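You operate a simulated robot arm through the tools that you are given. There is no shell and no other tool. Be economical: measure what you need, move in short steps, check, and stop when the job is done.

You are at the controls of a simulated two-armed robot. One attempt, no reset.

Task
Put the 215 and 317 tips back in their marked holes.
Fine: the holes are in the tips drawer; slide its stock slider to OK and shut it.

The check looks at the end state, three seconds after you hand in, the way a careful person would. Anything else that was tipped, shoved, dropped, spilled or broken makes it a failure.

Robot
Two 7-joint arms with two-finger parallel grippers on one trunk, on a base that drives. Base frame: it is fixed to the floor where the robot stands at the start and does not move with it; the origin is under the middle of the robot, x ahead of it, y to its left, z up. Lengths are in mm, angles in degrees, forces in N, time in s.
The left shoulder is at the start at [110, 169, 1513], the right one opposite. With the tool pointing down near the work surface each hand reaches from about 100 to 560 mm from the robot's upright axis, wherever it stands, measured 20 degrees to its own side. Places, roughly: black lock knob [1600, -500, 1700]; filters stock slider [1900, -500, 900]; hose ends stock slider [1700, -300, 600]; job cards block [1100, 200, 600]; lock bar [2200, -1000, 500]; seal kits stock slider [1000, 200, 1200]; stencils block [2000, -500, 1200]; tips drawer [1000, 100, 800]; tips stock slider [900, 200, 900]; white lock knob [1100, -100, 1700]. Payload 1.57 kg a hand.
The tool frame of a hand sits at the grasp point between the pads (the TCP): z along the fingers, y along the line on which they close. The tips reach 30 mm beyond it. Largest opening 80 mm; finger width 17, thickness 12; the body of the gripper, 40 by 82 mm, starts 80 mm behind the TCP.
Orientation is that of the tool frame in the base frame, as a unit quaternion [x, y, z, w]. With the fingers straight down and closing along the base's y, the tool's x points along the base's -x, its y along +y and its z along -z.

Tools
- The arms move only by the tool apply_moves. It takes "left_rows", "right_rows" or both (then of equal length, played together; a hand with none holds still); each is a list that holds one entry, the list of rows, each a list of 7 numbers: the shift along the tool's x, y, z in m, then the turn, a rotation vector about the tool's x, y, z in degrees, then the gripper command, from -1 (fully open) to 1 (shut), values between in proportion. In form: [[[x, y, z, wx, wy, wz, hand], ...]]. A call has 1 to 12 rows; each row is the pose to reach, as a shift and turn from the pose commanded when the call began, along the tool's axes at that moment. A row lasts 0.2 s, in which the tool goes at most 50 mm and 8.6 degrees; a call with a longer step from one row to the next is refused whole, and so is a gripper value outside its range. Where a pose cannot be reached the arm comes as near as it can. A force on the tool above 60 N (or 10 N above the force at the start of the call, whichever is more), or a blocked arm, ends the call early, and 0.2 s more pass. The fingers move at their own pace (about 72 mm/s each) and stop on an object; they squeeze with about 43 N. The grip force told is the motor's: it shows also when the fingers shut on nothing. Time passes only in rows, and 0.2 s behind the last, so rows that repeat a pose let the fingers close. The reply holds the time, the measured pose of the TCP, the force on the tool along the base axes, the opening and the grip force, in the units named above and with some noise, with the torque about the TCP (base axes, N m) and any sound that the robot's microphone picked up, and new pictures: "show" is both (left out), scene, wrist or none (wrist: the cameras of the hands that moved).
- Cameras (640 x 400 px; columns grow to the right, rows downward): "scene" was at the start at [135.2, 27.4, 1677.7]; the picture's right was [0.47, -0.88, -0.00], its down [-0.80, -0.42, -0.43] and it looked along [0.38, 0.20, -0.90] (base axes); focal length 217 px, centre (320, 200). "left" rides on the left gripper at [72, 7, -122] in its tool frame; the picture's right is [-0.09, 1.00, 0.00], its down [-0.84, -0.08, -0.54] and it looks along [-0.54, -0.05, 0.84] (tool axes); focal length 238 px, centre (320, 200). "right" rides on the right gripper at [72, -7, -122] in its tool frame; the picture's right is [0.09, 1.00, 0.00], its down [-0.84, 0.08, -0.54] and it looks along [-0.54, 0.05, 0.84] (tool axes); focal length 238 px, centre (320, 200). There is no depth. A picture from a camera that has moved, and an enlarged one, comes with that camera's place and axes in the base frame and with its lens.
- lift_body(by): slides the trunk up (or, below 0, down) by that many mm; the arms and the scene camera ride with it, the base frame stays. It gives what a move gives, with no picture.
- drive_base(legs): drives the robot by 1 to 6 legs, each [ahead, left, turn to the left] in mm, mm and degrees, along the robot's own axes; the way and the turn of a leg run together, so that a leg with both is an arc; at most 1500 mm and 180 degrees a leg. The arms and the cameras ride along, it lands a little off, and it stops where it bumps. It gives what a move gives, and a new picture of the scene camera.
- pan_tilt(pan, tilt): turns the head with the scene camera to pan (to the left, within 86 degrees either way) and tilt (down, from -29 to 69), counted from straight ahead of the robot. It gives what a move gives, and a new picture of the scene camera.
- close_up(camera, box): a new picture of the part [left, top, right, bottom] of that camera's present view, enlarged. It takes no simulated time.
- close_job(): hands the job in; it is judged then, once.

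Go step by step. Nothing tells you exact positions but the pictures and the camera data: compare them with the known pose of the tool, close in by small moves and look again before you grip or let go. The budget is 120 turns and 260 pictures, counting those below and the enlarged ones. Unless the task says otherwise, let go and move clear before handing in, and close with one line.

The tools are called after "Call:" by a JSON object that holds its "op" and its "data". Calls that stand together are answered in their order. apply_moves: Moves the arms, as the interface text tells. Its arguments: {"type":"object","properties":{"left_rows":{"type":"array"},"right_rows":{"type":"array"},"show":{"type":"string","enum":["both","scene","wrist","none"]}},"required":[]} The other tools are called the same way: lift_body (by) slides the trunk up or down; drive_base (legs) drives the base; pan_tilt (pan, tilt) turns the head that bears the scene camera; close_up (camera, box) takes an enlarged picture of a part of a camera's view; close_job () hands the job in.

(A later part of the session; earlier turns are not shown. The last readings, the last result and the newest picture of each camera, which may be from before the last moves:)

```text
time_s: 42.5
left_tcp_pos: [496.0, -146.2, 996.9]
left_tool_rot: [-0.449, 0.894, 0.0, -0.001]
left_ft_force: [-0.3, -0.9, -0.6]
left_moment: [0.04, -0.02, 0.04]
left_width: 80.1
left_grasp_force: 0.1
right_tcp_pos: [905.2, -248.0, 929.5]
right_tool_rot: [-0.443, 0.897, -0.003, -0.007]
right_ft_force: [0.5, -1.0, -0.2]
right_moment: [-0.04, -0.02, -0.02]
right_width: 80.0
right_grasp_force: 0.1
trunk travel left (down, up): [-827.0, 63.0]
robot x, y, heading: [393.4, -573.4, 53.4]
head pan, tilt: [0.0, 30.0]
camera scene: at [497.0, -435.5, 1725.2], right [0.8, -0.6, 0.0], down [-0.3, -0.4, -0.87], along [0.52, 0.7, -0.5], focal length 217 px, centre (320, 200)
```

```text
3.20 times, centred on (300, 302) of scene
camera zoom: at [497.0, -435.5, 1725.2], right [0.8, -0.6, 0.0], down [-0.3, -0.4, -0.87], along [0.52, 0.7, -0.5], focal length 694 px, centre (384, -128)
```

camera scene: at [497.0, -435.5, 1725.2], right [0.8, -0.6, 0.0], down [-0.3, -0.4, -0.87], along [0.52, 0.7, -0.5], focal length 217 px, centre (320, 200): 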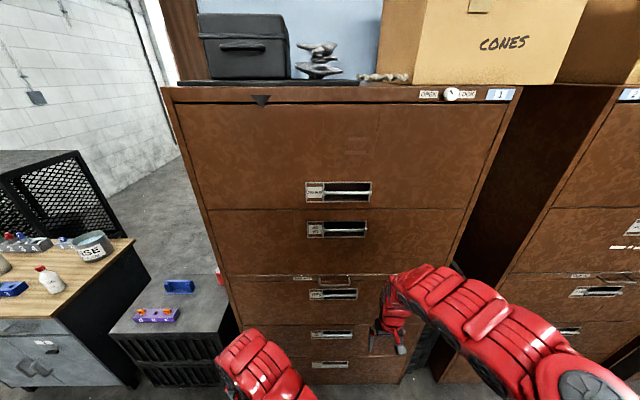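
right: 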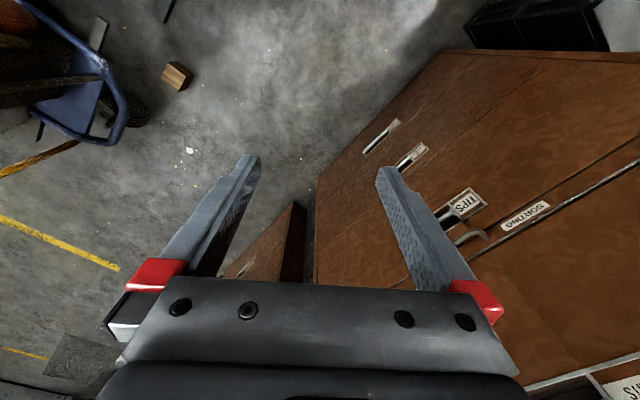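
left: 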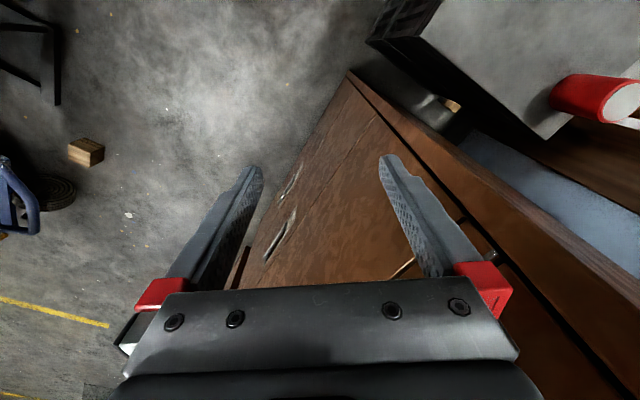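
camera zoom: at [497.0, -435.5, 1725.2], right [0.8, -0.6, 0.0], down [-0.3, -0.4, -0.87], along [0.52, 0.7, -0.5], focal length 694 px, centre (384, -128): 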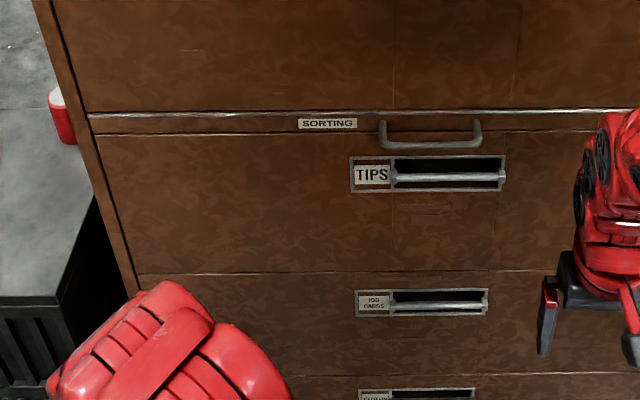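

The white knob's mark points up-left to OPEN, so the cabinet is unlocked. The TIPS bar lies at about r 676–816, z≈915 on the face. I lower the trunk and roll the right hand so its fingers can clamp the bar from above and below.

Call:
{"op": "lift_body", "data": {"by": -300}}

Call:
{"op": "apply_moves", "data": {"right_rows": [[[0.0, 0, -0.03, 0, 0, 8, -1], [0.0, 0, -0.06, 0, 0, 16, -1], [0.0, 0, -0.09, 0, 0, 24, -1], [0.0, 0, -0.12, 0, 0, 32, -1], [0, 0, -0.15, 0, 0, 40, -1], [0, 0, -0.18, 0, 0, 48, -1], [0, 0, -0.2, 0, 0, 56, -1], [0, 0, -0.2, 0, 0, 64, -1], [0, 0, -0.2, 0, 0, 72, -1], [0, 0, -0.2, 0, 0, 80, -1], [0, 0, -0.2, 0, 0, 88, -1], [0, 0, -0.2, 0, 0, 90, -1]]], "show": "both"}}

```text
time_s: 45.5
left_tcp_pos: [496.9, -145.4, 696.7]
left_tool_rot: [-0.448, 0.894, 0.0, -0.002]
left_ft_force: [1.1, -0.7, 0.4]
left_moment: [-0.01, -0.03, -0.02]
left_width: 80.0
left_grasp_force: 0.1
right_tcp_pos: [903.4, -247.8, 629.9]
right_tool_rot: [-0.445, 0.896, -0.003, -0.007]
right_ft_force: [-0.1, 0.1, 0.5]
right_moment: [0.02, -0.01, 0.03]
right_width: 80.1
right_grasp_force: 0.0
trunk travel left (down, up): [-527.0, 363.0]
robot x, y, heading: [392.3, -569.9, 53.3]
head pan, tilt: [0.0, 30.0]
```

```text
time_s: 48.1
left_tcp_pos: [496.4, -146.0, 696.5]
left_tool_rot: [-0.449, 0.893, -0.001, -0.001]
left_ft_force: [0.5, -1.0, -0.2]
left_moment: [0.01, -0.01, -0.01]
left_width: 79.8
left_grasp_force: 0.0
right_tcp_pos: [955.7, -190.0, 832.2]
right_tool_rot: [0.321, 0.947, -0.009, -0.004]
right_ft_force: [0.1, 0.1, 0.5]
right_moment: [0.01, 0.02, 0.0]
right_width: 80.2
right_grasp_force: 0.1
right hand out of reach, approached as far as the arm can: row 1, 2, 3, 4, 5, 6, 7, 8, 9, 10, 11, 12
trunk travel left (down, up): [-527.0, 363.0]
robot x, y, heading: [391.6, -565.8, 53.4]
head pan, tilt: [0.0, 30.0]
camera scene: at [497.6, -433.6, 1425.0], right [0.8, -0.6, 0.0], down [-0.3, -0.4, -0.87], along [0.52, 0.69, -0.5], focal length 217 px, centre (320, 200)
camera right: at [896.5, -150.0, 953.6], right [0.53, 0.85, -0.02], down [0.72, -0.44, 0.54], along [0.45, -0.3, -0.84], focal length 238 px, centre (320, 200)
```

scene: 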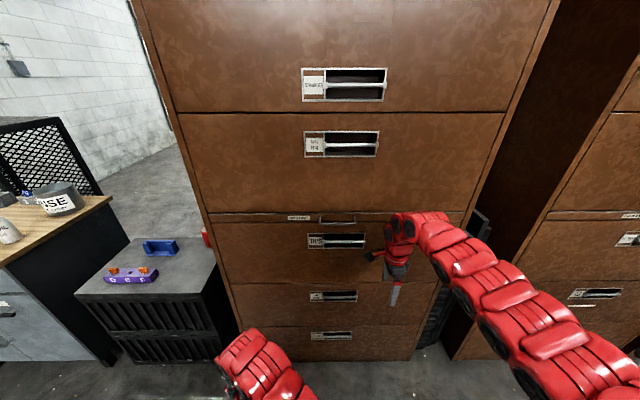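
right: 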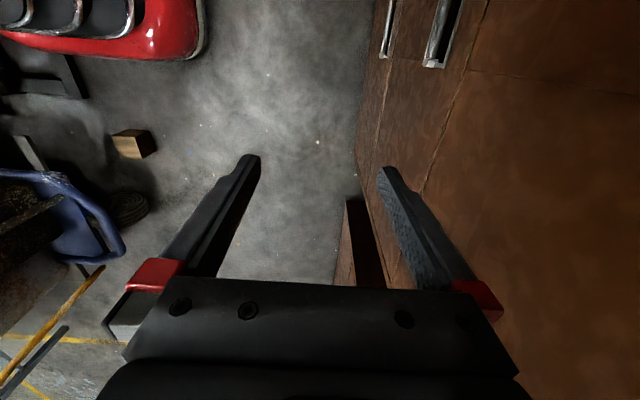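

The roll worked. Now I pull the right hand back, shift it left toward the bar's line, and tilt it 55° forward.

Call:
{"op": "apply_moves", "data": {"right_rows": [[[0.02, -0.03, -0.0, -6, 0, 0, -1], [0.04, -0.06, 0, -12, 0, 0, -1], [0.06, -0.09, 0, -18, 0, 0, -1], [0.08, -0.12, 0, -24, 0, 0, -1], [0.1, -0.14, 0, -30, 0, 0, -1], [0.11, -0.16, 0, -36, 0, 0, -1], [0.115, -0.18, -0.02, -42, 0, 0, -1], [0.115, -0.18, -0.04, -48, 0, 0, -1], [0.115, -0.18, -0.06, -54, 0, 0, -1], [0.115, -0.18, -0.08, -60, 0, 0, -1]]], "show": "both"}}

```text
time_s: 49.2
left_tcp_pos: [497.6, -149.6, 697.4]
left_tool_rot: [-0.447, 0.895, -0.001, 0.001]
left_ft_force: [-0.3, -0.1, 0.5]
left_moment: [0.01, -0.04, -0.03]
left_width: 80.1
left_grasp_force: 0.1
right_tcp_pos: [955.9, -67.8, 835.4]
right_tool_rot: [0.326, 0.927, 0.171, 0.072]
right_ft_force: [-15.7, -44.3, 7.2]
right_moment: [-0.49, 0.12, -0.37]
right_width: 46.0
right_grasp_force: 0.1
right hand out of reach, approached as far as the arm can: row 1, 2, 3, 4, 5
trunk travel left (down, up): [-527.0, 363.0]
robot x, y, heading: [395.7, -567.7, 53.2]
head pan, tilt: [0.0, 30.0]
stopped in row 5 (right hand): the force on the tool passed its limit at 75 N (the readings are from after the stop); the commanded pose is now the measured one
camera scene: at [493.8, -437.7, 1425.8], right [0.8, -0.6, 0.0], down [-0.3, -0.4, -0.87], along [0.52, 0.69, -0.5], focal length 217 px, centre (320, 200)
camera right: at [866.4, -62.2, 945.9], right [0.51, 0.78, 0.36], down [0.56, -0.62, 0.55], along [0.65, -0.08, -0.75], focal length 238 px, centre (320, 200)
```

scene: 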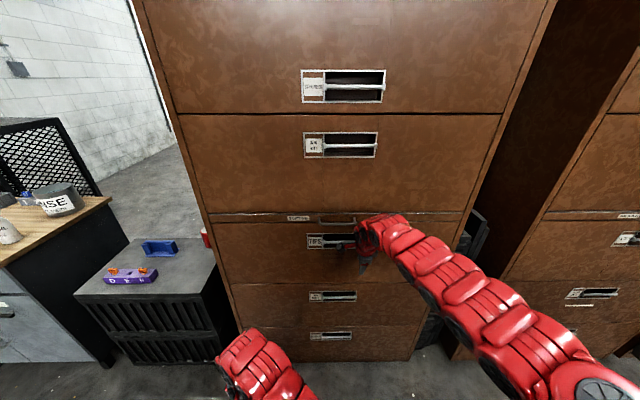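
right: 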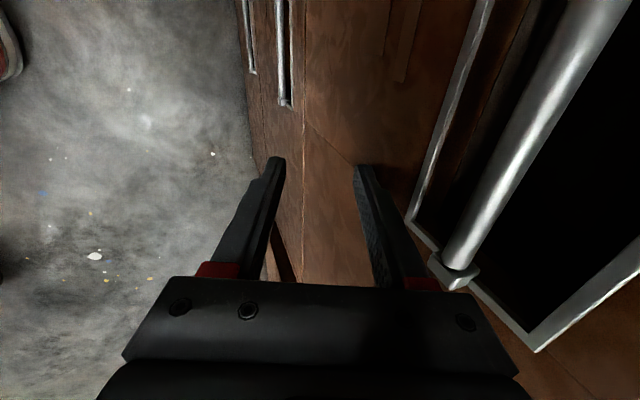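

The right arm is in a poor posture and pushed on the drawer front (45 N), so I back the base away at once. The left arm seems healthier, so I'll use that.

Call:
{"op": "drive_base", "data": {"legs": [[-200, 0, 0]]}}

Call:
{"op": "close_up", "data": {"camera": "right", "box": [0, 0, 640, 400]}}

```text
time_s: 50.0
left_tcp_pos: [493.4, -149.4, 698.5]
left_tool_rot: [-0.451, 0.892, -0.001, 0.001]
left_ft_force: [1.0, 0.3, 0.3]
left_moment: [0.0, -0.03, 0.01]
left_width: 80.2
left_grasp_force: 0.0
right_tcp_pos: [952.6, -71.7, 834.6]
right_tool_rot: [0.326, 0.928, 0.165, 0.073]
right_ft_force: [-19.7, -34.2, 17.1]
right_moment: [0.16, -0.18, -0.05]
right_width: 53.9
right_grasp_force: 0.0
trunk travel left (down, up): [-527.0, 363.0]
robot x, y, heading: [394.7, -566.3, 54.0]
head pan, tilt: [0.0, 30.0]
stopped in leg 1: the robot was blocked; the commanded pose is now the measured one
camera scene: at [492.3, -440.3, 1426.1], right [0.81, -0.59, 0.0], down [-0.29, -0.4, -0.87], along [0.51, 0.7, -0.5], focal length 217 px, centre (320, 200)
```

scene: 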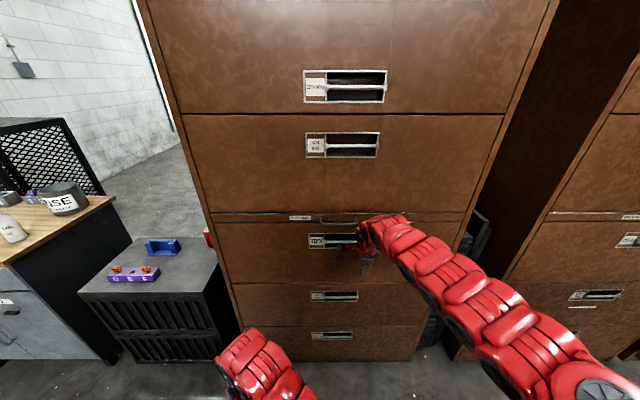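

```text
1.00 times, centred on (320, 200) of right (not enlarged: the box is as wide or as high as the picture)
camera zoom: at [864.2, -63.7, 944.7], right [0.51, 0.79, 0.35], down [0.56, -0.61, 0.56], along [0.65, -0.08, -0.75], focal length 238 px, centre (320, 200)
```

zoom: 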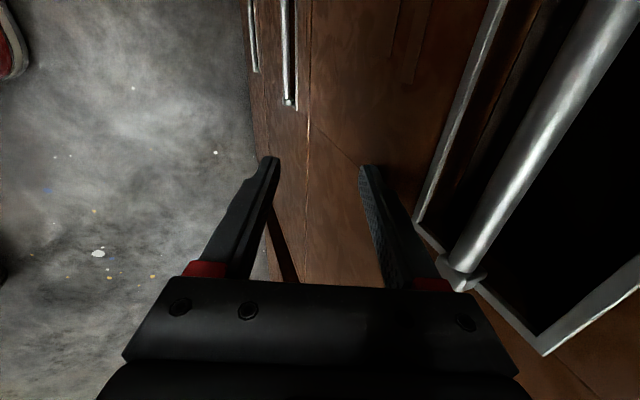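

Driving back was blocked right away, so something stands close behind me. I look to both sides.

Call:
{"op": "pan_tilt", "data": {"pan": -86, "tilt": 25}}

Call:
{"op": "pan_tilt", "data": {"pan": 86, "tilt": 25}}

```text
time_s: 51.6
left_tcp_pos: [494.7, -148.5, 698.1]
left_tool_rot: [-0.451, 0.892, 0.001, 0.0]
left_ft_force: [0.0, -0.7, -1.4]
left_moment: [0.01, 0.01, 0.01]
left_width: 80.1
left_grasp_force: 0.1
right_tcp_pos: [955.0, -70.2, 834.3]
right_tool_rot: [0.325, 0.928, 0.168, 0.072]
right_ft_force: [-17.3, -36.9, 6.7]
right_moment: [-0.27, 0.1, -0.13]
right_width: 49.1
right_grasp_force: 0.0
trunk travel left (down, up): [-527.0, 363.0]
robot x, y, heading: [396.8, -569.9, 53.4]
head pan, tilt: [-85.9, 25.0]
camera scene: at [518.9, -562.6, 1433.3], right [-0.53, -0.85, 0.0], down [-0.36, 0.23, -0.91], along [0.77, -0.48, -0.42], focal length 217 px, centre (320, 200)
```

scene: 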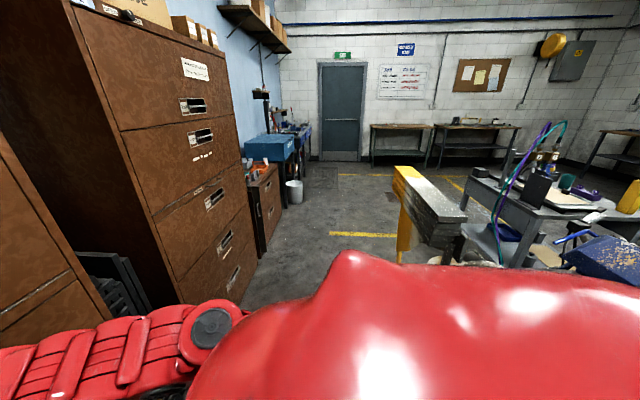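

```text
time_s: 54.2
left_tcp_pos: [493.9, -149.0, 697.9]
left_tool_rot: [-0.451, 0.892, 0.0, 0.0]
left_ft_force: [-0.2, 0.3, -0.6]
left_moment: [-0.01, 0.0, 0.02]
left_width: 80.0
left_grasp_force: 0.1
right_tcp_pos: [954.4, -69.4, 834.1]
right_tool_rot: [0.325, 0.928, 0.168, 0.073]
right_ft_force: [-20.1, -34.5, 3.8]
right_moment: [-0.43, 0.2, -0.04]
right_width: 48.1
right_grasp_force: 0.1
trunk travel left (down, up): [-527.0, 363.0]
robot x, y, heading: [396.4, -569.4, 53.7]
head pan, tilt: [85.9, 25.0]
camera scene: at [370.9, -453.1, 1433.4], right [0.65, 0.76, 0.0], down [0.32, -0.27, -0.91], along [-0.69, 0.59, -0.42], focal length 217 px, centre (320, 200)
```

scene: 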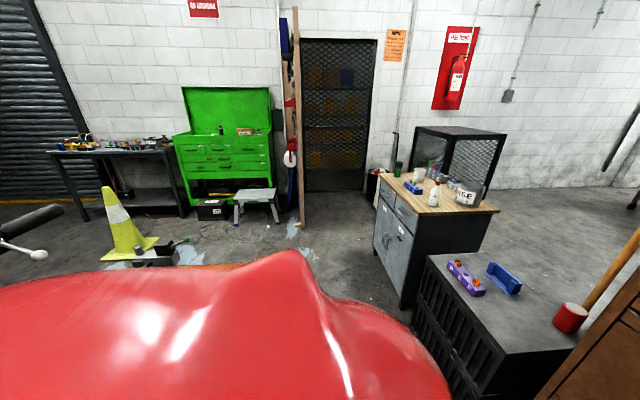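

A line-striping machine seems to stand right behind me, so I can't go further back. I unload the right hand with a small retreat.

Call:
{"op": "apply_moves", "data": {"right_rows": [[[0, -0.02, 0, 0, 0, 0, -1], [0, -0.04, 0, 0, 0, 0, -1], [0, -0.06, 0, 0, 0, 0, -1]]], "show": "none"}}

```text
time_s: 54.8
left_tcp_pos: [490.2, -152.0, 700.8]
left_tool_rot: [-0.451, 0.892, 0.0, 0.003]
left_ft_force: [-0.1, -0.8, 0.9]
left_moment: [0.03, -0.02, -0.01]
left_width: 80.1
left_grasp_force: 0.1
right_tcp_pos: [952.3, -71.3, 831.4]
right_tool_rot: [0.325, 0.926, 0.175, 0.076]
right_ft_force: [-25.5, -42.9, 42.4]
right_moment: [1.16, -0.67, 0.02]
right_width: 53.2
right_grasp_force: 0.1
right hand out of reach, approached as far as the arm can: row 1, 2, 3
trunk travel left (down, up): [-527.0, 363.0]
robot x, y, heading: [398.2, -575.1, 53.8]
head pan, tilt: [85.9, 25.0]
stopped in row 3 (right hand): the force on the tool passed its limit at 68 N (the readings are from after the stop); the commanded pose is now the measured one
```

Retreating with the arm only presses it down. I turn the base slightly right, which swings that hand away from the face.

Call:
{"op": "drive_base", "data": {"legs": [[0, 0, -6]]}}

```text
time_s: 55.8
left_tcp_pos: [536.4, -145.7, 697.1]
left_tool_rot: [-0.414, 0.91, -0.002, 0.001]
left_ft_force: [-0.4, 1.2, -0.3]
left_moment: [-0.07, -0.07, 0.0]
left_width: 79.8
left_grasp_force: 0.0
right_tcp_pos: [999.3, -101.5, 821.9]
right_tool_rot: [0.364, 0.913, 0.166, 0.079]
right_ft_force: [-43.2, -12.8, -1.8]
right_moment: [-0.36, 0.7, 1.21]
right_width: 47.7
right_grasp_force: 0.0
trunk travel left (down, up): [-527.0, 363.0]
robot x, y, heading: [407.8, -561.6, 48.7]
head pan, tilt: [85.9, 25.0]
camera scene: at [386.7, -436.0, 1432.7], right [0.71, 0.71, 0.0], down [0.3, -0.3, -0.91], along [-0.64, 0.64, -0.43], focal length 217 px, centre (320, 200)
```

scene: 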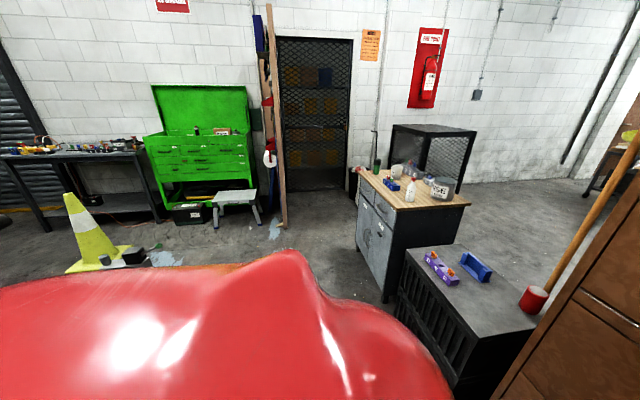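

Call:
{"op": "drive_base", "data": {"legs": [[-40, 40, 0]]}}

Call:
{"op": "pan_tilt", "data": {"pan": 0, "tilt": 35}}

```text
time_s: 56.7
left_tcp_pos: [515.3, -136.8, 698.8]
left_tool_rot: [-0.42, 0.907, -0.001, 0.001]
left_ft_force: [-0.3, 0.3, -0.1]
left_moment: [0.01, -0.01, -0.02]
left_width: 80.0
left_grasp_force: 0.1
right_tcp_pos: [988.2, -98.0, 821.4]
right_tool_rot: [0.367, 0.913, 0.158, 0.083]
right_ft_force: [-14.5, -29.8, 12.3]
right_moment: [-0.03, -0.11, -0.22]
right_width: 56.9
right_grasp_force: 0.0
trunk travel left (down, up): [-527.0, 363.0]
robot x, y, heading: [390.0, -552.4, 50.1]
head pan, tilt: [85.9, 25.0]
stopped in leg 1: the force on the tool passed its limit at 77 N (the readings are from after the stop); the commanded pose is now the measured one
camera scene: at [371.8, -431.7, 1433.4], right [0.7, 0.72, 0.0], down [0.31, -0.29, -0.91], along [-0.65, 0.63, -0.42], focal length 217 px, centre (320, 200)
```

scene: 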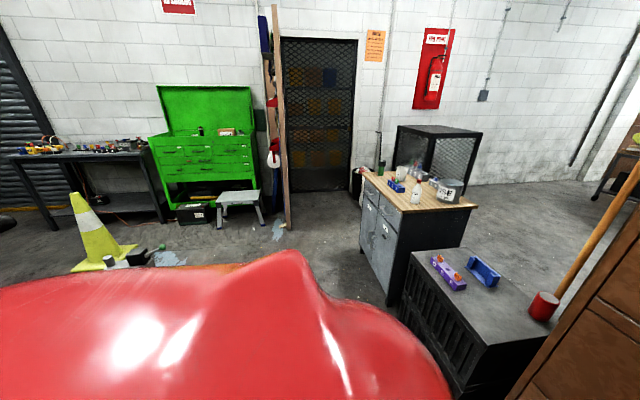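

```text
time_s: 58.3
left_tcp_pos: [516.3, -138.4, 698.9]
left_tool_rot: [-0.421, 0.907, -0.001, 0.0]
left_ft_force: [-0.1, 0.2, -0.3]
left_moment: [0.05, 0.02, -0.01]
left_width: 80.0
left_grasp_force: 0.0
right_tcp_pos: [988.5, -96.9, 820.8]
right_tool_rot: [0.365, 0.913, 0.16, 0.082]
right_ft_force: [-13.4, -31.9, 3.9]
right_moment: [-0.28, 0.06, -0.39]
right_width: 54.1
right_grasp_force: 0.0
trunk travel left (down, up): [-527.0, 363.0]
robot x, y, heading: [390.9, -550.6, 49.9]
head pan, tilt: [0.0, 35.0]
camera scene: at [496.7, -429.4, 1417.8], right [0.77, -0.64, 0.0], down [-0.37, -0.44, -0.82], along [0.53, 0.63, -0.57], focal length 217 px, centre (320, 200)
```

scene: 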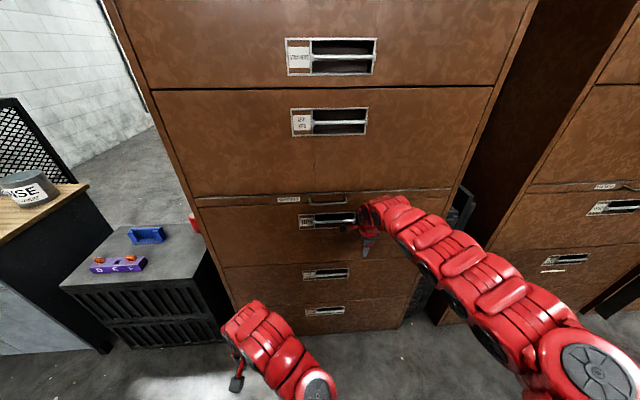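

The squeezed fingers push themselves against the face, trying to open. I close the gripper to relieve it.

Call:
{"op": "apply_moves", "data": {"right_rows": [[[0, 0, 0, 0, 0, 0, 0.7], [0, 0, 0, 0, 0, 0, 0.7], [0, 0, 0, 0, 0, 0, 0.7], [0, 0, 0, 0, 0, 0, 0.7]]], "show": "wrist"}}

```text
time_s: 59.3
left_tcp_pos: [518.0, -135.4, 696.8]
left_tool_rot: [-0.421, 0.907, -0.001, -0.001]
left_ft_force: [1.0, 0.1, -0.6]
left_moment: [0.0, -0.01, 0.03]
left_width: 79.9
left_grasp_force: 0.1
right_tcp_pos: [990.3, -95.1, 819.4]
right_tool_rot: [0.365, 0.914, 0.158, 0.083]
right_ft_force: [-0.3, -0.5, -0.6]
right_moment: [-0.01, 0.01, -0.03]
right_width: 12.0
right_grasp_force: 0.0
trunk travel left (down, up): [-527.0, 363.0]
robot x, y, heading: [387.8, -551.9, 49.6]
head pan, tilt: [0.0, 35.0]
camera right: at [901.4, -78.1, 929.5], right [0.57, 0.74, 0.34], down [0.51, -0.65, 0.56], along [0.64, -0.15, -0.75], focal length 238 px, centre (320, 200)
```

right: 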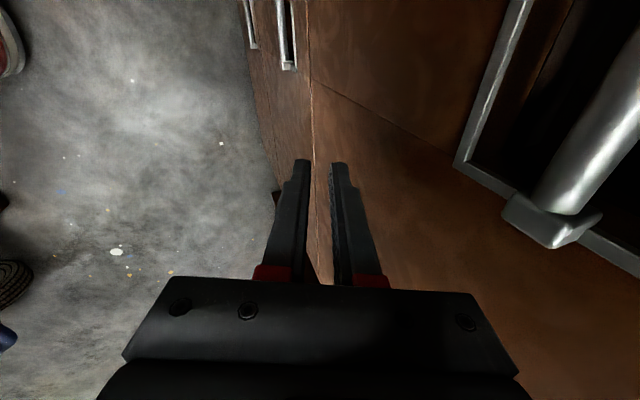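

The hand is free now. I test whether the base can back off.

Call:
{"op": "drive_base", "data": {"legs": [[-100, 0, 0]]}}

```text
time_s: 60.3
left_tcp_pos: [474.8, -136.0, 696.8]
left_tool_rot: [-0.458, 0.889, -0.002, -0.002]
left_ft_force: [0.3, 0.1, -0.1]
left_moment: [0.03, -0.04, 0.01]
left_width: 79.9
left_grasp_force: 0.1
right_tcp_pos: [941.2, -54.6, 819.3]
right_tool_rot: [0.326, 0.928, 0.162, 0.076]
right_ft_force: [0.1, 0.6, -0.6]
right_moment: [0.0, -0.02, -0.02]
right_width: 12.0
right_grasp_force: 0.1
trunk travel left (down, up): [-527.0, 363.0]
robot x, y, heading: [383.0, -563.3, 54.8]
head pan, tilt: [0.0, 35.0]
stopped in leg 1: the robot was blocked; the commanded pose is now the measured one
camera scene: at [477.7, -425.4, 1417.2], right [0.82, -0.58, 0.0], down [-0.33, -0.47, -0.82], along [0.47, 0.67, -0.57], focal length 217 px, centre (320, 200)
```

scene: 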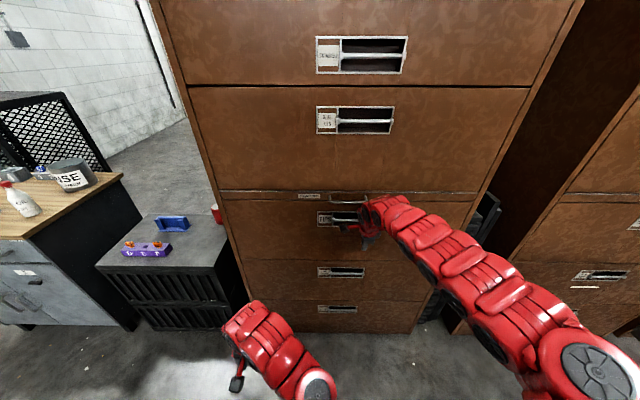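

The base is stopped behind at about 765 mm from the face, so the right hand must fold in. I try taking it down and back while undoing the tilt.

Call:
{"op": "apply_moves", "data": {"right_rows": [[[0, -0.018, 0.0134, 2.5, 0, 0, 0.7], [0, -0.036, 0.027, 5, 0, 0, 0.7], [0, -0.054, 0.04, 7.5, 0, 0, 0.7], [0, -0.072, 0.054, 10, 0, 0, 0.7], [0, -0.09, 0.067, 12.5, 0, 0, 0.7], [0, -0.108, 0.08, 15, 0, 0, 0.7], [0, -0.126, 0.094, 17.5, 0, 0, 0.7], [0, -0.145, 0.107, 20, 0, 0, 0.7]]], "show": "scene"}}

```text
time_s: 62.1
left_tcp_pos: [473.3, -136.4, 697.5]
left_tool_rot: [-0.458, 0.889, -0.001, -0.001]
left_ft_force: [-0.5, -0.1, -0.8]
left_moment: [0.03, 0.02, 0.01]
left_width: 80.0
left_grasp_force: 0.1
right_tcp_pos: [887.0, -136.3, 667.8]
right_tool_rot: [0.335, 0.942, -0.003, 0.018]
right_ft_force: [0.1, 0.0, -0.2]
right_moment: [0.0, 0.0, -0.02]
right_width: 12.2
right_grasp_force: 0.1
trunk travel left (down, up): [-527.0, 363.0]
robot x, y, heading: [380.7, -560.7, 55.0]
head pan, tilt: [0.0, 35.0]
camera scene: at [479.5, -426.3, 1417.1], right [0.82, -0.58, 0.0], down [-0.33, -0.47, -0.82], along [0.47, 0.67, -0.57], focal length 217 px, centre (320, 200)
```

scene: 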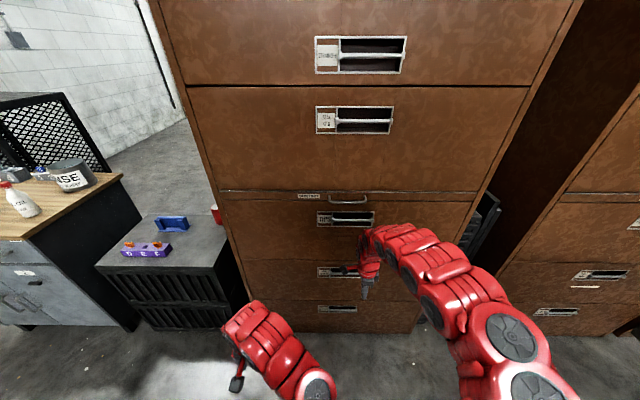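

That worked; the elbow now bends. I continue back and then upward a little.

Call:
{"op": "apply_moves", "data": {"right_rows": [[[0, -0.04, 0, 0, 0, 0, 0.7], [0, -0.08, 0, 0, 0, 0, 0.7], [0, -0.12, 0, 0, 0, 0, 0.7], [0, -0.16, 0, 0, 0, 0, 0.7], [0, -0.2, 0, 0, 0, 0, 0.7]]], "show": "none"}}

```text
time_s: 63.3
left_tcp_pos: [473.5, -136.6, 696.0]
left_tool_rot: [-0.458, 0.889, -0.001, -0.001]
left_ft_force: [-0.4, -0.5, 0.0]
left_moment: [0.0, 0.0, -0.01]
left_width: 80.2
left_grasp_force: 0.1
right_tcp_pos: [836.7, -186.9, 630.7]
right_tool_rot: [0.335, 0.942, -0.003, 0.017]
right_ft_force: [0.5, 0.7, -0.6]
right_moment: [0.01, 0.05, -0.02]
right_width: 12.2
right_grasp_force: 0.1
right hand out of reach, approached as far as the arm can: row 1, 2, 3, 4, 5
trunk travel left (down, up): [-527.0, 363.0]
robot x, y, heading: [380.1, -566.3, 54.8]
head pan, tilt: [0.0, 35.0]
```

Call:
{"op": "apply_moves", "data": {"right_rows": [[[0, -0.02, 0.04, 0, 0, 0, 0.7], [0, -0.04, 0.08, 0, 0, 0, 0.7], [0, -0.07, 0.11, 0, 0, 0, 0.7], [0, -0.1, 0.14, 0, 0, 0, 0.7], [0, -0.14, 0.16, 0, 0, 0, 0.7], [0, -0.18, 0.16, 0, 0, 0, 0.7], [0, -0.22, 0.16, 0, 0, 0, 0.7], [0, -0.25, 0.16, 0, 0, 0, 0.7]]], "show": "scene"}}

```text
time_s: 65.1
left_tcp_pos: [473.9, -137.0, 697.5]
left_tool_rot: [-0.458, 0.889, -0.001, -0.002]
left_ft_force: [0.8, 0.1, 0.3]
left_moment: [-0.04, 0.0, -0.01]
left_width: 80.3
left_grasp_force: 0.0
right_tcp_pos: [725.1, -319.2, 437.1]
right_tool_rot: [0.336, 0.942, -0.002, 0.018]
right_ft_force: [0.1, -0.1, 0.2]
right_moment: [0.03, -0.01, -0.02]
right_width: 12.4
right_grasp_force: 0.0
right hand out of reach, approached as far as the arm can: row 6, 7, 8
trunk travel left (down, up): [-527.0, 363.0]
robot x, y, heading: [382.6, -563.5, 54.3]
head pan, tilt: [0.0, 35.0]
camera scene: at [479.4, -427.0, 1417.3], right [0.82, -0.58, 0.0], down [-0.33, -0.47, -0.82], along [0.47, 0.67, -0.57], focal length 217 px, centre (320, 200)
```

scene: 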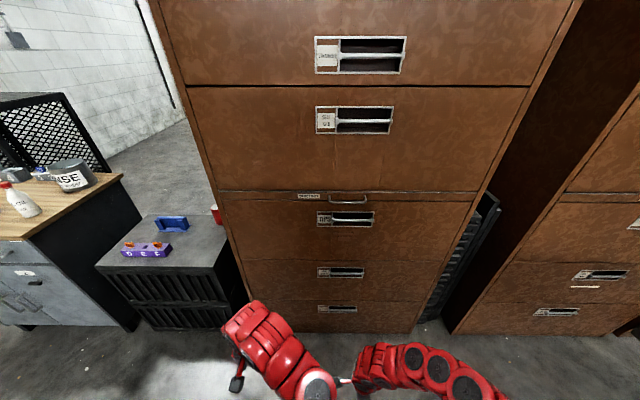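

The hands like to work about 750–800 mm below the shoulders, so the trunk should be high. I raise it fully.

Call:
{"op": "lift_body", "data": {"by": 363}}

Call:
{"op": "apply_moves", "data": {"right_rows": [[[0.02, 0.03, 0, -6, 0, 0, -0.4], [0.04, 0.05, 0, -12, 0, 0, -0.4], [0.05, 0.06, 0, -18, 0, 0, -0.4], [0.05, 0.08, -0.02, -24, 0, 0, -0.4], [0.05, 0.1, -0.04, -30, 0, 0, -0.4], [0.05, 0.1, -0.06, -36, 0, 0, -0.4], [0.05, 0.1, -0.08, -42, 0, 0, -0.4], [0.05, 0.1, -0.1, -45, 0, 0, -0.4]]], "show": "both"}}

```text
time_s: 68.6
left_tcp_pos: [474.4, -137.0, 1060.0]
left_tool_rot: [-0.458, 0.889, -0.002, -0.002]
left_ft_force: [-0.5, 0.3, -0.4]
left_moment: [0.02, 0.0, 0.03]
left_width: 79.9
left_grasp_force: 0.1
right_tcp_pos: [724.5, -318.7, 798.5]
right_tool_rot: [0.334, 0.942, -0.002, 0.018]
right_ft_force: [0.9, -0.3, 0.4]
right_moment: [0.02, 0.03, -0.04]
right_width: 11.9
right_grasp_force: 0.0
trunk travel left (down, up): [-890.0, 0.0]
robot x, y, heading: [379.9, -562.2, 54.7]
head pan, tilt: [0.0, 35.0]
```

```text
time_s: 70.4
left_tcp_pos: [474.1, -136.8, 1060.1]
left_tool_rot: [-0.458, 0.889, -0.001, -0.001]
left_ft_force: [0.0, -0.5, 0.5]
left_moment: [0.01, 0.01, -0.01]
left_width: 80.0
left_grasp_force: 0.1
right_tcp_pos: [793.8, -130.9, 871.3]
right_tool_rot: [0.3, 0.879, 0.343, 0.138]
right_ft_force: [0.1, -0.2, -0.2]
right_moment: [-0.01, -0.07, 0.0]
right_width: 56.0
right_grasp_force: 0.1
right hand out of reach, approached as far as the arm can: row 3, 4, 5, 6, 7, 8
trunk travel left (down, up): [-890.0, 0.0]
robot x, y, heading: [384.1, -564.1, 54.8]
head pan, tilt: [0.0, 35.0]
camera scene: at [479.4, -426.8, 1780.2], right [0.82, -0.58, 0.0], down [-0.33, -0.47, -0.82], along [0.47, 0.67, -0.57], focal length 217 px, centre (320, 200)
camera right: at [680.9, -153.9, 954.1], right [0.36, 0.64, 0.68], down [0.44, -0.76, 0.48], along [0.82, 0.13, -0.56], focal length 238 px, centre (320, 200)
```

scene: 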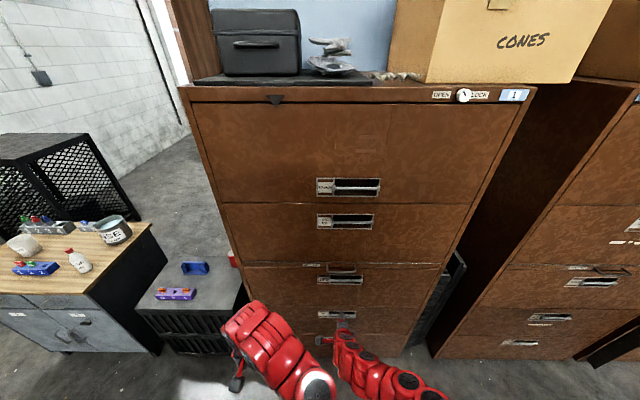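
right: 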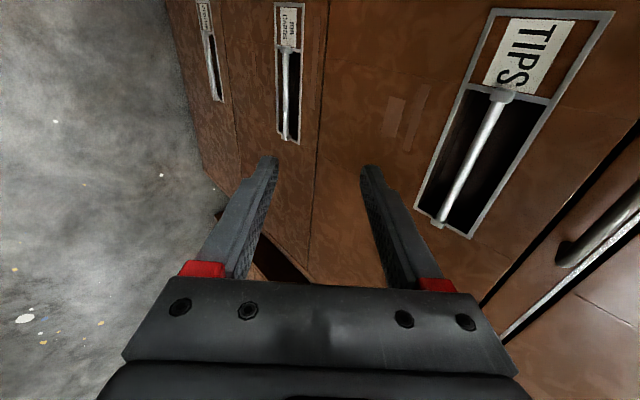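

The right hand is now tilted 43° with the TIPS bar in view: bar at about r 669–808, z≈905–920, f≈535. I drive forward 90 and raise the hand slightly, then check.

Call:
{"op": "drive_base", "data": {"legs": [[90, 0, 0]]}}

Call:
{"op": "apply_moves", "data": {"right_rows": [[[0, 0.012, -0.013, -3, 0, 0, 0], [0, 0.025, -0.027, -6, 0, 0, 0], [0, 0.025, -0.027, -9, 0, 0, 0], [0, 0.025, -0.027, -12, 0, 0, 0]]], "show": "both"}}

```text
time_s: 71.5
left_tcp_pos: [525.6, -63.4, 1059.0]
left_tool_rot: [-0.458, 0.889, -0.001, -0.001]
left_ft_force: [-1.0, 0.3, -0.4]
left_moment: [0.0, -0.01, -0.02]
left_width: 80.1
left_grasp_force: 0.1
right_tcp_pos: [846.0, -57.5, 871.8]
right_tool_rot: [0.301, 0.88, 0.342, 0.137]
right_ft_force: [0.0, -0.3, 0.2]
right_moment: [-0.01, 0.03, -0.03]
right_width: 56.0
right_grasp_force: 0.1
trunk travel left (down, up): [-890.0, 0.0]
robot x, y, heading: [433.3, -488.7, 55.0]
head pan, tilt: [0.0, 35.0]
camera scene: at [530.8, -353.6, 1780.3], right [0.82, -0.58, 0.0], down [-0.33, -0.47, -0.82], along [0.47, 0.67, -0.57], focal length 217 px, centre (320, 200)
```

scene: 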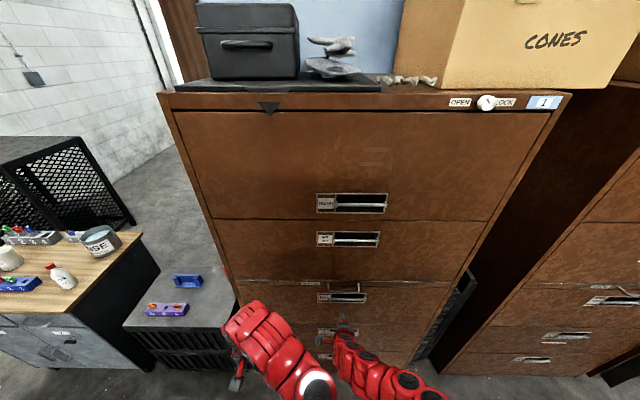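

```text
time_s: 72.5
left_tcp_pos: [526.3, -63.9, 1060.2]
left_tool_rot: [-0.457, 0.889, -0.002, -0.001]
left_ft_force: [0.5, -0.3, 0.1]
left_moment: [-0.04, -0.04, 0.01]
left_width: 79.9
left_grasp_force: 0.1
right_tcp_pos: [864.9, -29.2, 911.1]
right_tool_rot: [0.292, 0.865, 0.379, 0.15]
right_ft_force: [0.7, -0.3, 0.0]
right_moment: [-0.02, -0.01, 0.03]
right_width: 40.0
right_grasp_force: 0.1
right hand out of reach, approached as far as the arm can: row 1, 2, 3, 4
trunk travel left (down, up): [-890.0, 0.0]
robot x, y, heading: [430.0, -491.2, 55.1]
head pan, tilt: [0.0, 35.0]
camera scene: at [530.7, -353.6, 1780.3], right [0.82, -0.58, 0.0], down [-0.33, -0.47, -0.82], along [0.47, 0.67, -0.57], focal length 217 px, centre (320, 200)
camera right: at [746.8, -58.7, 986.0], right [0.32, 0.6, 0.74], down [0.43, -0.78, 0.45], along [0.85, 0.17, -0.5], focal length 238 px, centre (320, 200)
```

scene: 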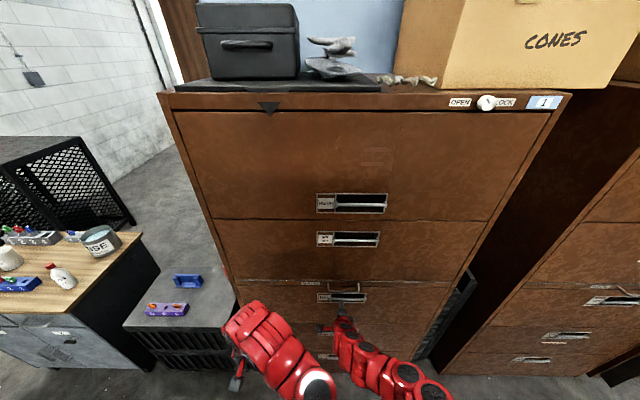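
right: 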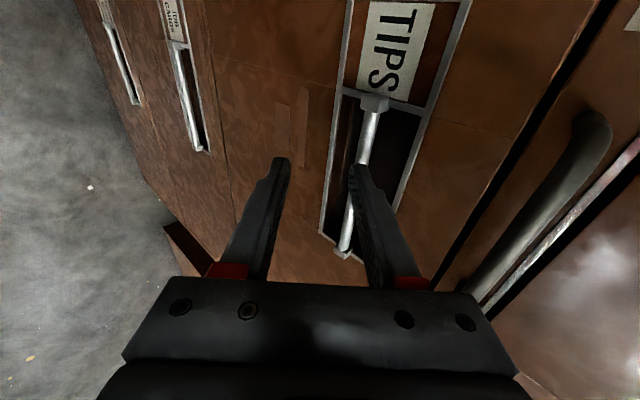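

The bar lies about 55 mm ahead of the TCP at z≈906. I narrow the fingers, line up, and stop short to check.

Call:
{"op": "apply_moves", "data": {"right_rows": [[[0, 0.012, 0.0, 0, 0, 0, 0.3], [0, 0.024, 0.0, 0, 0, 0, 0.3], [0, 0.033, 0.005, 0, 0, 0, 0.3], [0, 0.033, 0.01, 0, 0, 0, 0.3], [0, 0.033, 0.01, 0, 0, 0, 0.3]]], "show": "wrist"}}

```text
time_s: 73.8
left_tcp_pos: [526.1, -63.0, 1059.8]
left_tool_rot: [-0.458, 0.889, -0.001, -0.001]
left_ft_force: [-1.2, -0.6, 0.1]
left_moment: [0.01, 0.02, 0.03]
left_width: 80.1
left_grasp_force: 0.0
right_tcp_pos: [882.7, -4.7, 926.4]
right_tool_rot: [0.292, 0.865, 0.379, 0.15]
right_ft_force: [-0.8, 0.6, -0.4]
right_moment: [-0.03, -0.01, 0.02]
right_width: 28.3
right_grasp_force: 0.2
trunk travel left (down, up): [-890.0, 0.0]
robot x, y, heading: [431.5, -491.0, 54.7]
head pan, tilt: [0.0, 35.0]
camera right: at [764.1, -35.0, 1001.8], right [0.32, 0.6, 0.74], down [0.43, -0.78, 0.45], along [0.85, 0.17, -0.5], focal length 238 px, centre (320, 200)
```

right: 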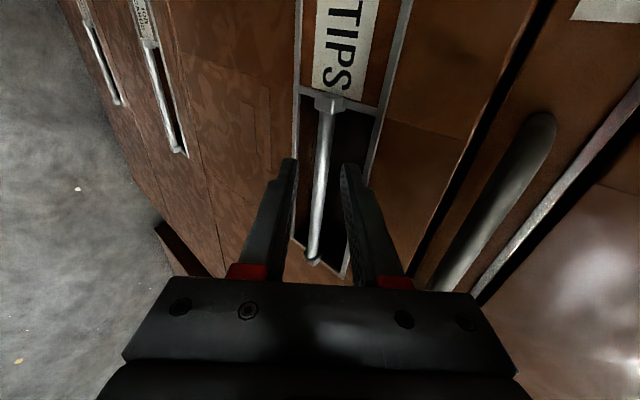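

The bar is centred between the fingers. I advance 22 mm along the fingers and close.

Call:
{"op": "apply_moves", "data": {"right_rows": [[[0, 0.001, 0.008, 0, 0, 0, 0.4], [0, 0.002, 0.016, 0, 0, 0, 0.4], [0, 0.002, 0.022, 0, 0, 0, 0.4], [0, 0.002, 0.022, 0, 0, 0, 0.6], [0, 0.002, 0.022, 0, 0, 0, 1], [0, 0.002, 0.022, 0, 0, 0, 1]]], "show": "wrist"}}

```text
time_s: 75.2
left_tcp_pos: [526.2, -62.9, 1059.3]
left_tool_rot: [-0.458, 0.889, -0.001, -0.002]
left_ft_force: [-1.1, 1.0, -0.2]
left_moment: [0.0, -0.01, -0.03]
left_width: 79.9
left_grasp_force: 0.0
right_tcp_pos: [893.1, 6.6, 913.4]
right_tool_rot: [0.292, 0.865, 0.379, 0.15]
right_ft_force: [-0.4, 0.3, -1.1]
right_moment: [-0.09, -0.05, -0.25]
right_width: 10.8
right_grasp_force: 28.7
trunk travel left (down, up): [-890.0, 0.0]
robot x, y, heading: [434.1, -489.9, 54.6]
head pan, tilt: [0.0, 35.0]
camera right: at [775.6, -22.8, 989.0], right [0.32, 0.6, 0.74], down [0.43, -0.78, 0.45], along [0.85, 0.17, -0.5], focal length 238 px, centre (320, 200)
```

right: 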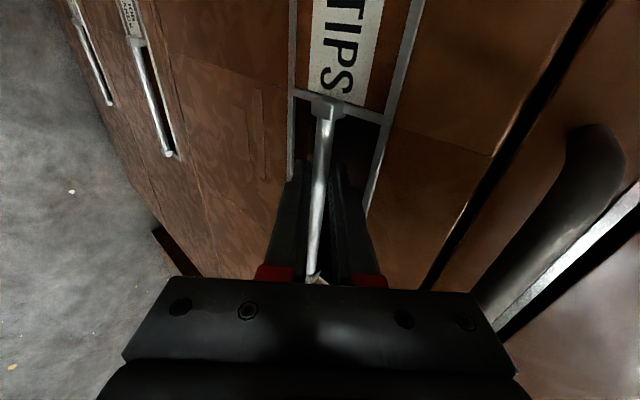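

The bar is gripped (10.8 mm). I pull by driving the base back gently.

Call:
{"op": "drive_base", "data": {"legs": [[-60, 1, 0]]}}

```text
time_s: 76.1
left_tcp_pos: [493.8, -107.8, 1057.5]
left_tool_rot: [-0.458, 0.889, -0.002, -0.003]
left_ft_force: [0.5, 0.9, -0.6]
left_moment: [-0.03, 0.01, 0.0]
left_width: 80.2
left_grasp_force: 0.0
right_tcp_pos: [862.4, -38.0, 913.6]
right_tool_rot: [0.291, 0.865, 0.379, 0.151]
right_ft_force: [8.6, 3.7, 1.7]
right_moment: [0.05, -0.24, -0.12]
right_width: 10.8
right_grasp_force: 28.8
trunk travel left (down, up): [-890.0, 0.0]
robot x, y, heading: [397.7, -533.4, 54.6]
head pan, tilt: [0.0, 35.0]
camera scene: at [500.5, -395.8, 1779.9], right [0.82, -0.58, 0.0], down [-0.33, -0.47, -0.82], along [0.47, 0.67, -0.58], focal length 217 px, centre (320, 200)
```

scene: 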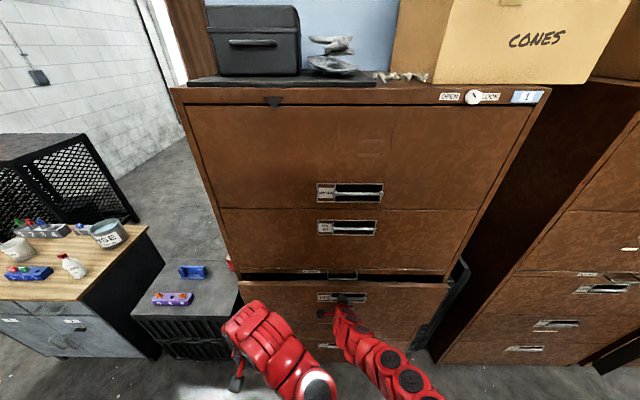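

It opens smoothly. I continue with the base's last bit of room, then with the arm.

Call:
{"op": "drive_base", "data": {"legs": [[-28, 0.5, 0]]}}

Call:
{"op": "apply_moves", "data": {"right_rows": [[[0, -0.013, -0.015, 0, 0, 0, 1], [0, -0.027, -0.03, 0, 0, 0, 1], [0, -0.04, -0.045, 0, 0, 0, 1]]], "show": "scene"}}

```text
time_s: 77.0
left_tcp_pos: [477.3, -129.9, 1058.2]
left_tool_rot: [-0.459, 0.888, -0.003, -0.004]
left_ft_force: [1.0, 1.3, 0.7]
left_moment: [-0.04, 0.05, 0.0]
left_width: 79.8
left_grasp_force: 0.0
right_tcp_pos: [846.7, -59.1, 914.5]
right_tool_rot: [0.291, 0.865, 0.379, 0.151]
right_ft_force: [4.2, 6.7, -14.4]
right_moment: [-0.15, -0.02, -0.39]
right_width: 10.8
right_grasp_force: 28.9
trunk travel left (down, up): [-890.0, 0.0]
robot x, y, heading: [384.3, -560.3, 54.9]
head pan, tilt: [0.0, 35.0]
camera scene: at [484.6, -416.5, 1779.5], right [0.82, -0.58, 0.0], down [-0.33, -0.47, -0.82], along [0.47, 0.67, -0.58], focal length 217 px, centre (320, 200)
```

scene: 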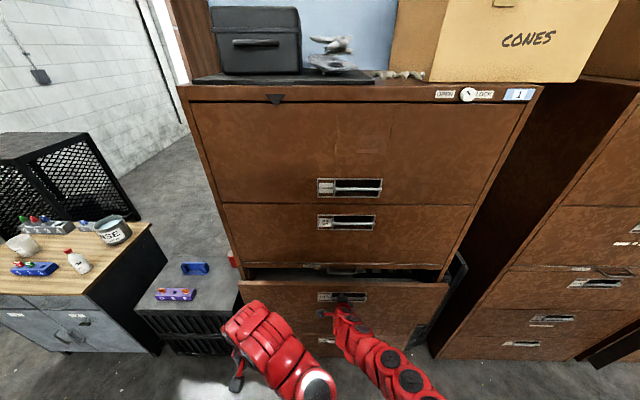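

```text
time_s: 77.8
left_tcp_pos: [475.1, -133.0, 1059.4]
left_tool_rot: [-0.459, 0.889, 0.0, -0.001]
left_ft_force: [0.3, 0.1, -0.3]
left_moment: [-0.01, -0.01, 0.01]
left_width: 79.7
left_grasp_force: 0.1
right_tcp_pos: [818.9, -96.0, 915.9]
right_tool_rot: [0.291, 0.864, 0.382, 0.153]
right_ft_force: [6.6, -0.8, 5.5]
right_moment: [0.33, 0.24, 0.06]
right_width: 10.6
right_grasp_force: 28.3
right hand out of reach, approached as far as the arm can: row 3
trunk travel left (down, up): [-890.0, 0.0]
robot x, y, heading: [385.3, -561.4, 54.7]
head pan, tilt: [0.0, 35.0]
camera scene: at [480.8, -423.2, 1780.5], right [0.82, -0.58, 0.0], down [-0.33, -0.47, -0.82], along [0.47, 0.67, -0.57], focal length 217 px, centre (320, 200)
```

scene: 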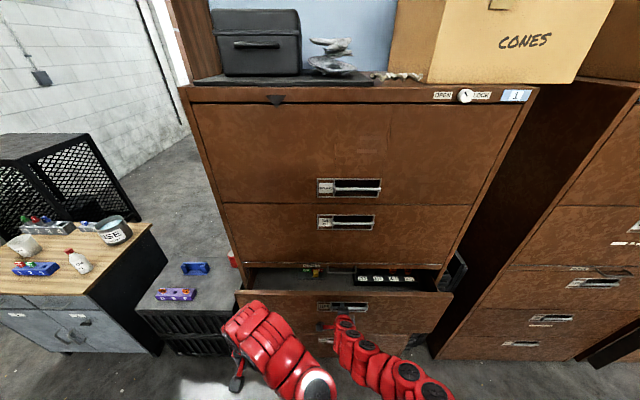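

The drawer is open about 126 mm and I can see blocks inside. I zoom in.

Call:
{"op": "close_up", "data": {"camera": "scene", "box": [230, 250, 470, 400]}}

Call:
{"op": "close_up", "data": {"camera": "scene", "box": [336, 255, 432, 315]}}

Call:
{"op": "close_up", "data": {"camera": "left", "box": [0, 0, 640, 400]}}

```text
2.67 times, centred on (350, 325) of scene
camera zoom: at [480.8, -423.2, 1780.5], right [0.82, -0.58, 0.0], down [-0.33, -0.47, -0.82], along [0.47, 0.67, -0.57], focal length 578 px, centre (240, -133)
```

zoom: 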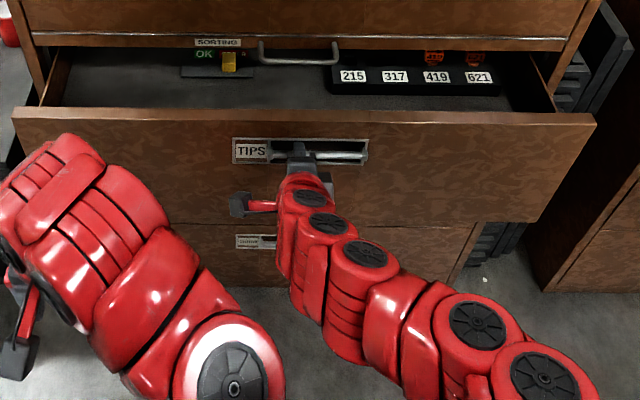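

```text
6.67 times, centred on (384, 285) of scene
camera zoom: at [480.8, -423.2, 1780.5], right [0.82, -0.58, 0.0], down [-0.33, -0.47, -0.82], along [0.47, 0.67, -0.57], focal length 1445 px, centre (-107, -367)
```

zoom: 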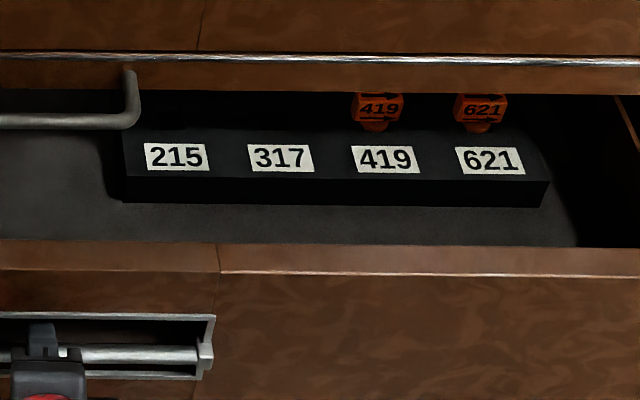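

```text
1.00 times, centred on (320, 200) of left (not enlarged: the box is as wide or as high as the picture)
camera zoom: at [428.4, -188.0, 1182.2], right [-0.76, 0.65, 0.0], down [0.55, 0.64, 0.54], along [0.35, 0.41, -0.84], focal length 238 px, centre (320, 200)
```

zoom: 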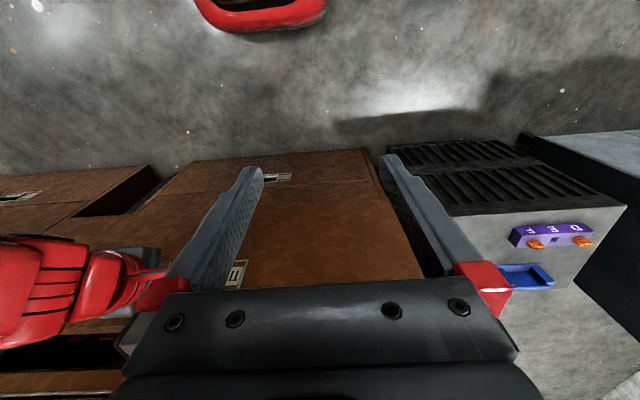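

The holes 215 and 317 are the empty left pair in the black block, and the slider with its OK mark is left of it. I release the bar and bring the right hand up, straightening it to point down.

Call:
{"op": "apply_moves", "data": {"right_rows": [[[0, 0, 0, 0, 0, 0, 0.3], [0, 0, 0, 0, 0, 0, 0.3], [0, 0, -0.02, 0, 0, 0, 0.3], [0, 0, -0.045, 0, 0, 0, 0.3], [0, 0, -0.07, 0, 0, 0, 0.3], [0, 0.02, -0.09, 5, 0, 0, 0.3], [0, 0.045, -0.11, 10, 0, 0, 0.3], [0, 0.07, -0.13, 16, 0, 0, 0.3], [0, 0.09, -0.15, 22, 0, 0, 0.3], [0, 0.11, -0.16, 28, 0, 0, 0.3], [0, 0.11, -0.16, 35, 0, 0, 0.3], [0, 0.11, -0.16, 42, 0, 0, 0.3]]], "show": "scene"}}

```text
time_s: 79.3
left_tcp_pos: [474.6, -131.3, 1059.0]
left_tool_rot: [-0.458, 0.889, -0.002, -0.002]
left_ft_force: [0.9, 0.4, 0.0]
left_moment: [-0.03, -0.03, -0.02]
left_width: 79.9
left_grasp_force: 0.0
right_tcp_pos: [799.1, -78.2, 945.6]
right_tool_rot: [0.309, 0.895, 0.296, 0.129]
right_ft_force: [0.3, -0.9, -21.5]
right_moment: [-0.98, 0.45, -0.16]
right_width: 14.3
right_grasp_force: 0.0
right hand out of reach, approached as far as the arm can: row 3, 4, 5, 6, 7
trunk travel left (down, up): [-890.0, 0.0]
robot x, y, heading: [385.4, -561.0, 54.9]
head pan, tilt: [0.0, 35.0]
stopped in row 7 (right hand): the force on the tool passed its limit at 93 N (the readings are from after the stop); the commanded pose is now the measured one
camera scene: at [480.6, -418.5, 1779.9], right [0.82, -0.58, 0.0], down [-0.33, -0.47, -0.82], along [0.47, 0.67, -0.58], focal length 217 px, centre (320, 200)
```

scene: 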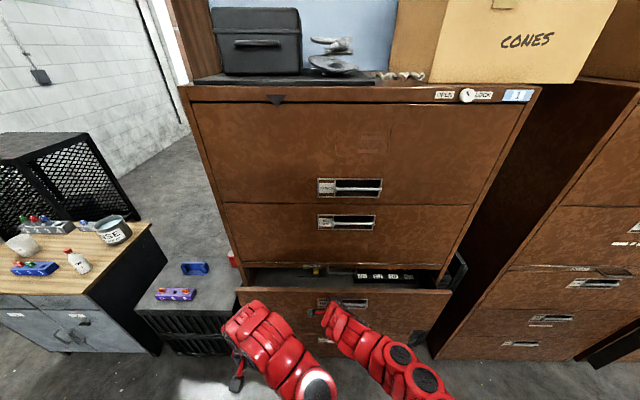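

The fingers caught in the pull's frame while lifting. I look at the wrist camera before moving on.

Call:
{"op": "close_up", "data": {"camera": "right", "box": [0, 0, 640, 400]}}

```text
1.00 times, centred on (320, 200) of right (not enlarged: the box is as wide or as high as the picture)
camera zoom: at [688.9, -91.6, 1035.6], right [0.4, 0.69, 0.6], down [0.46, -0.72, 0.52], along [0.79, 0.07, -0.61], focal length 238 px, centre (320, 200)
```

zoom: 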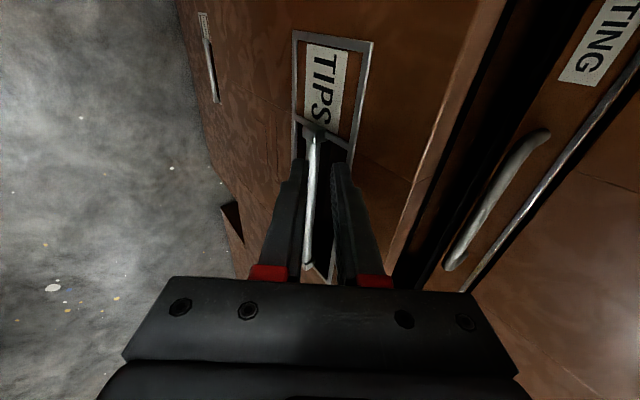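

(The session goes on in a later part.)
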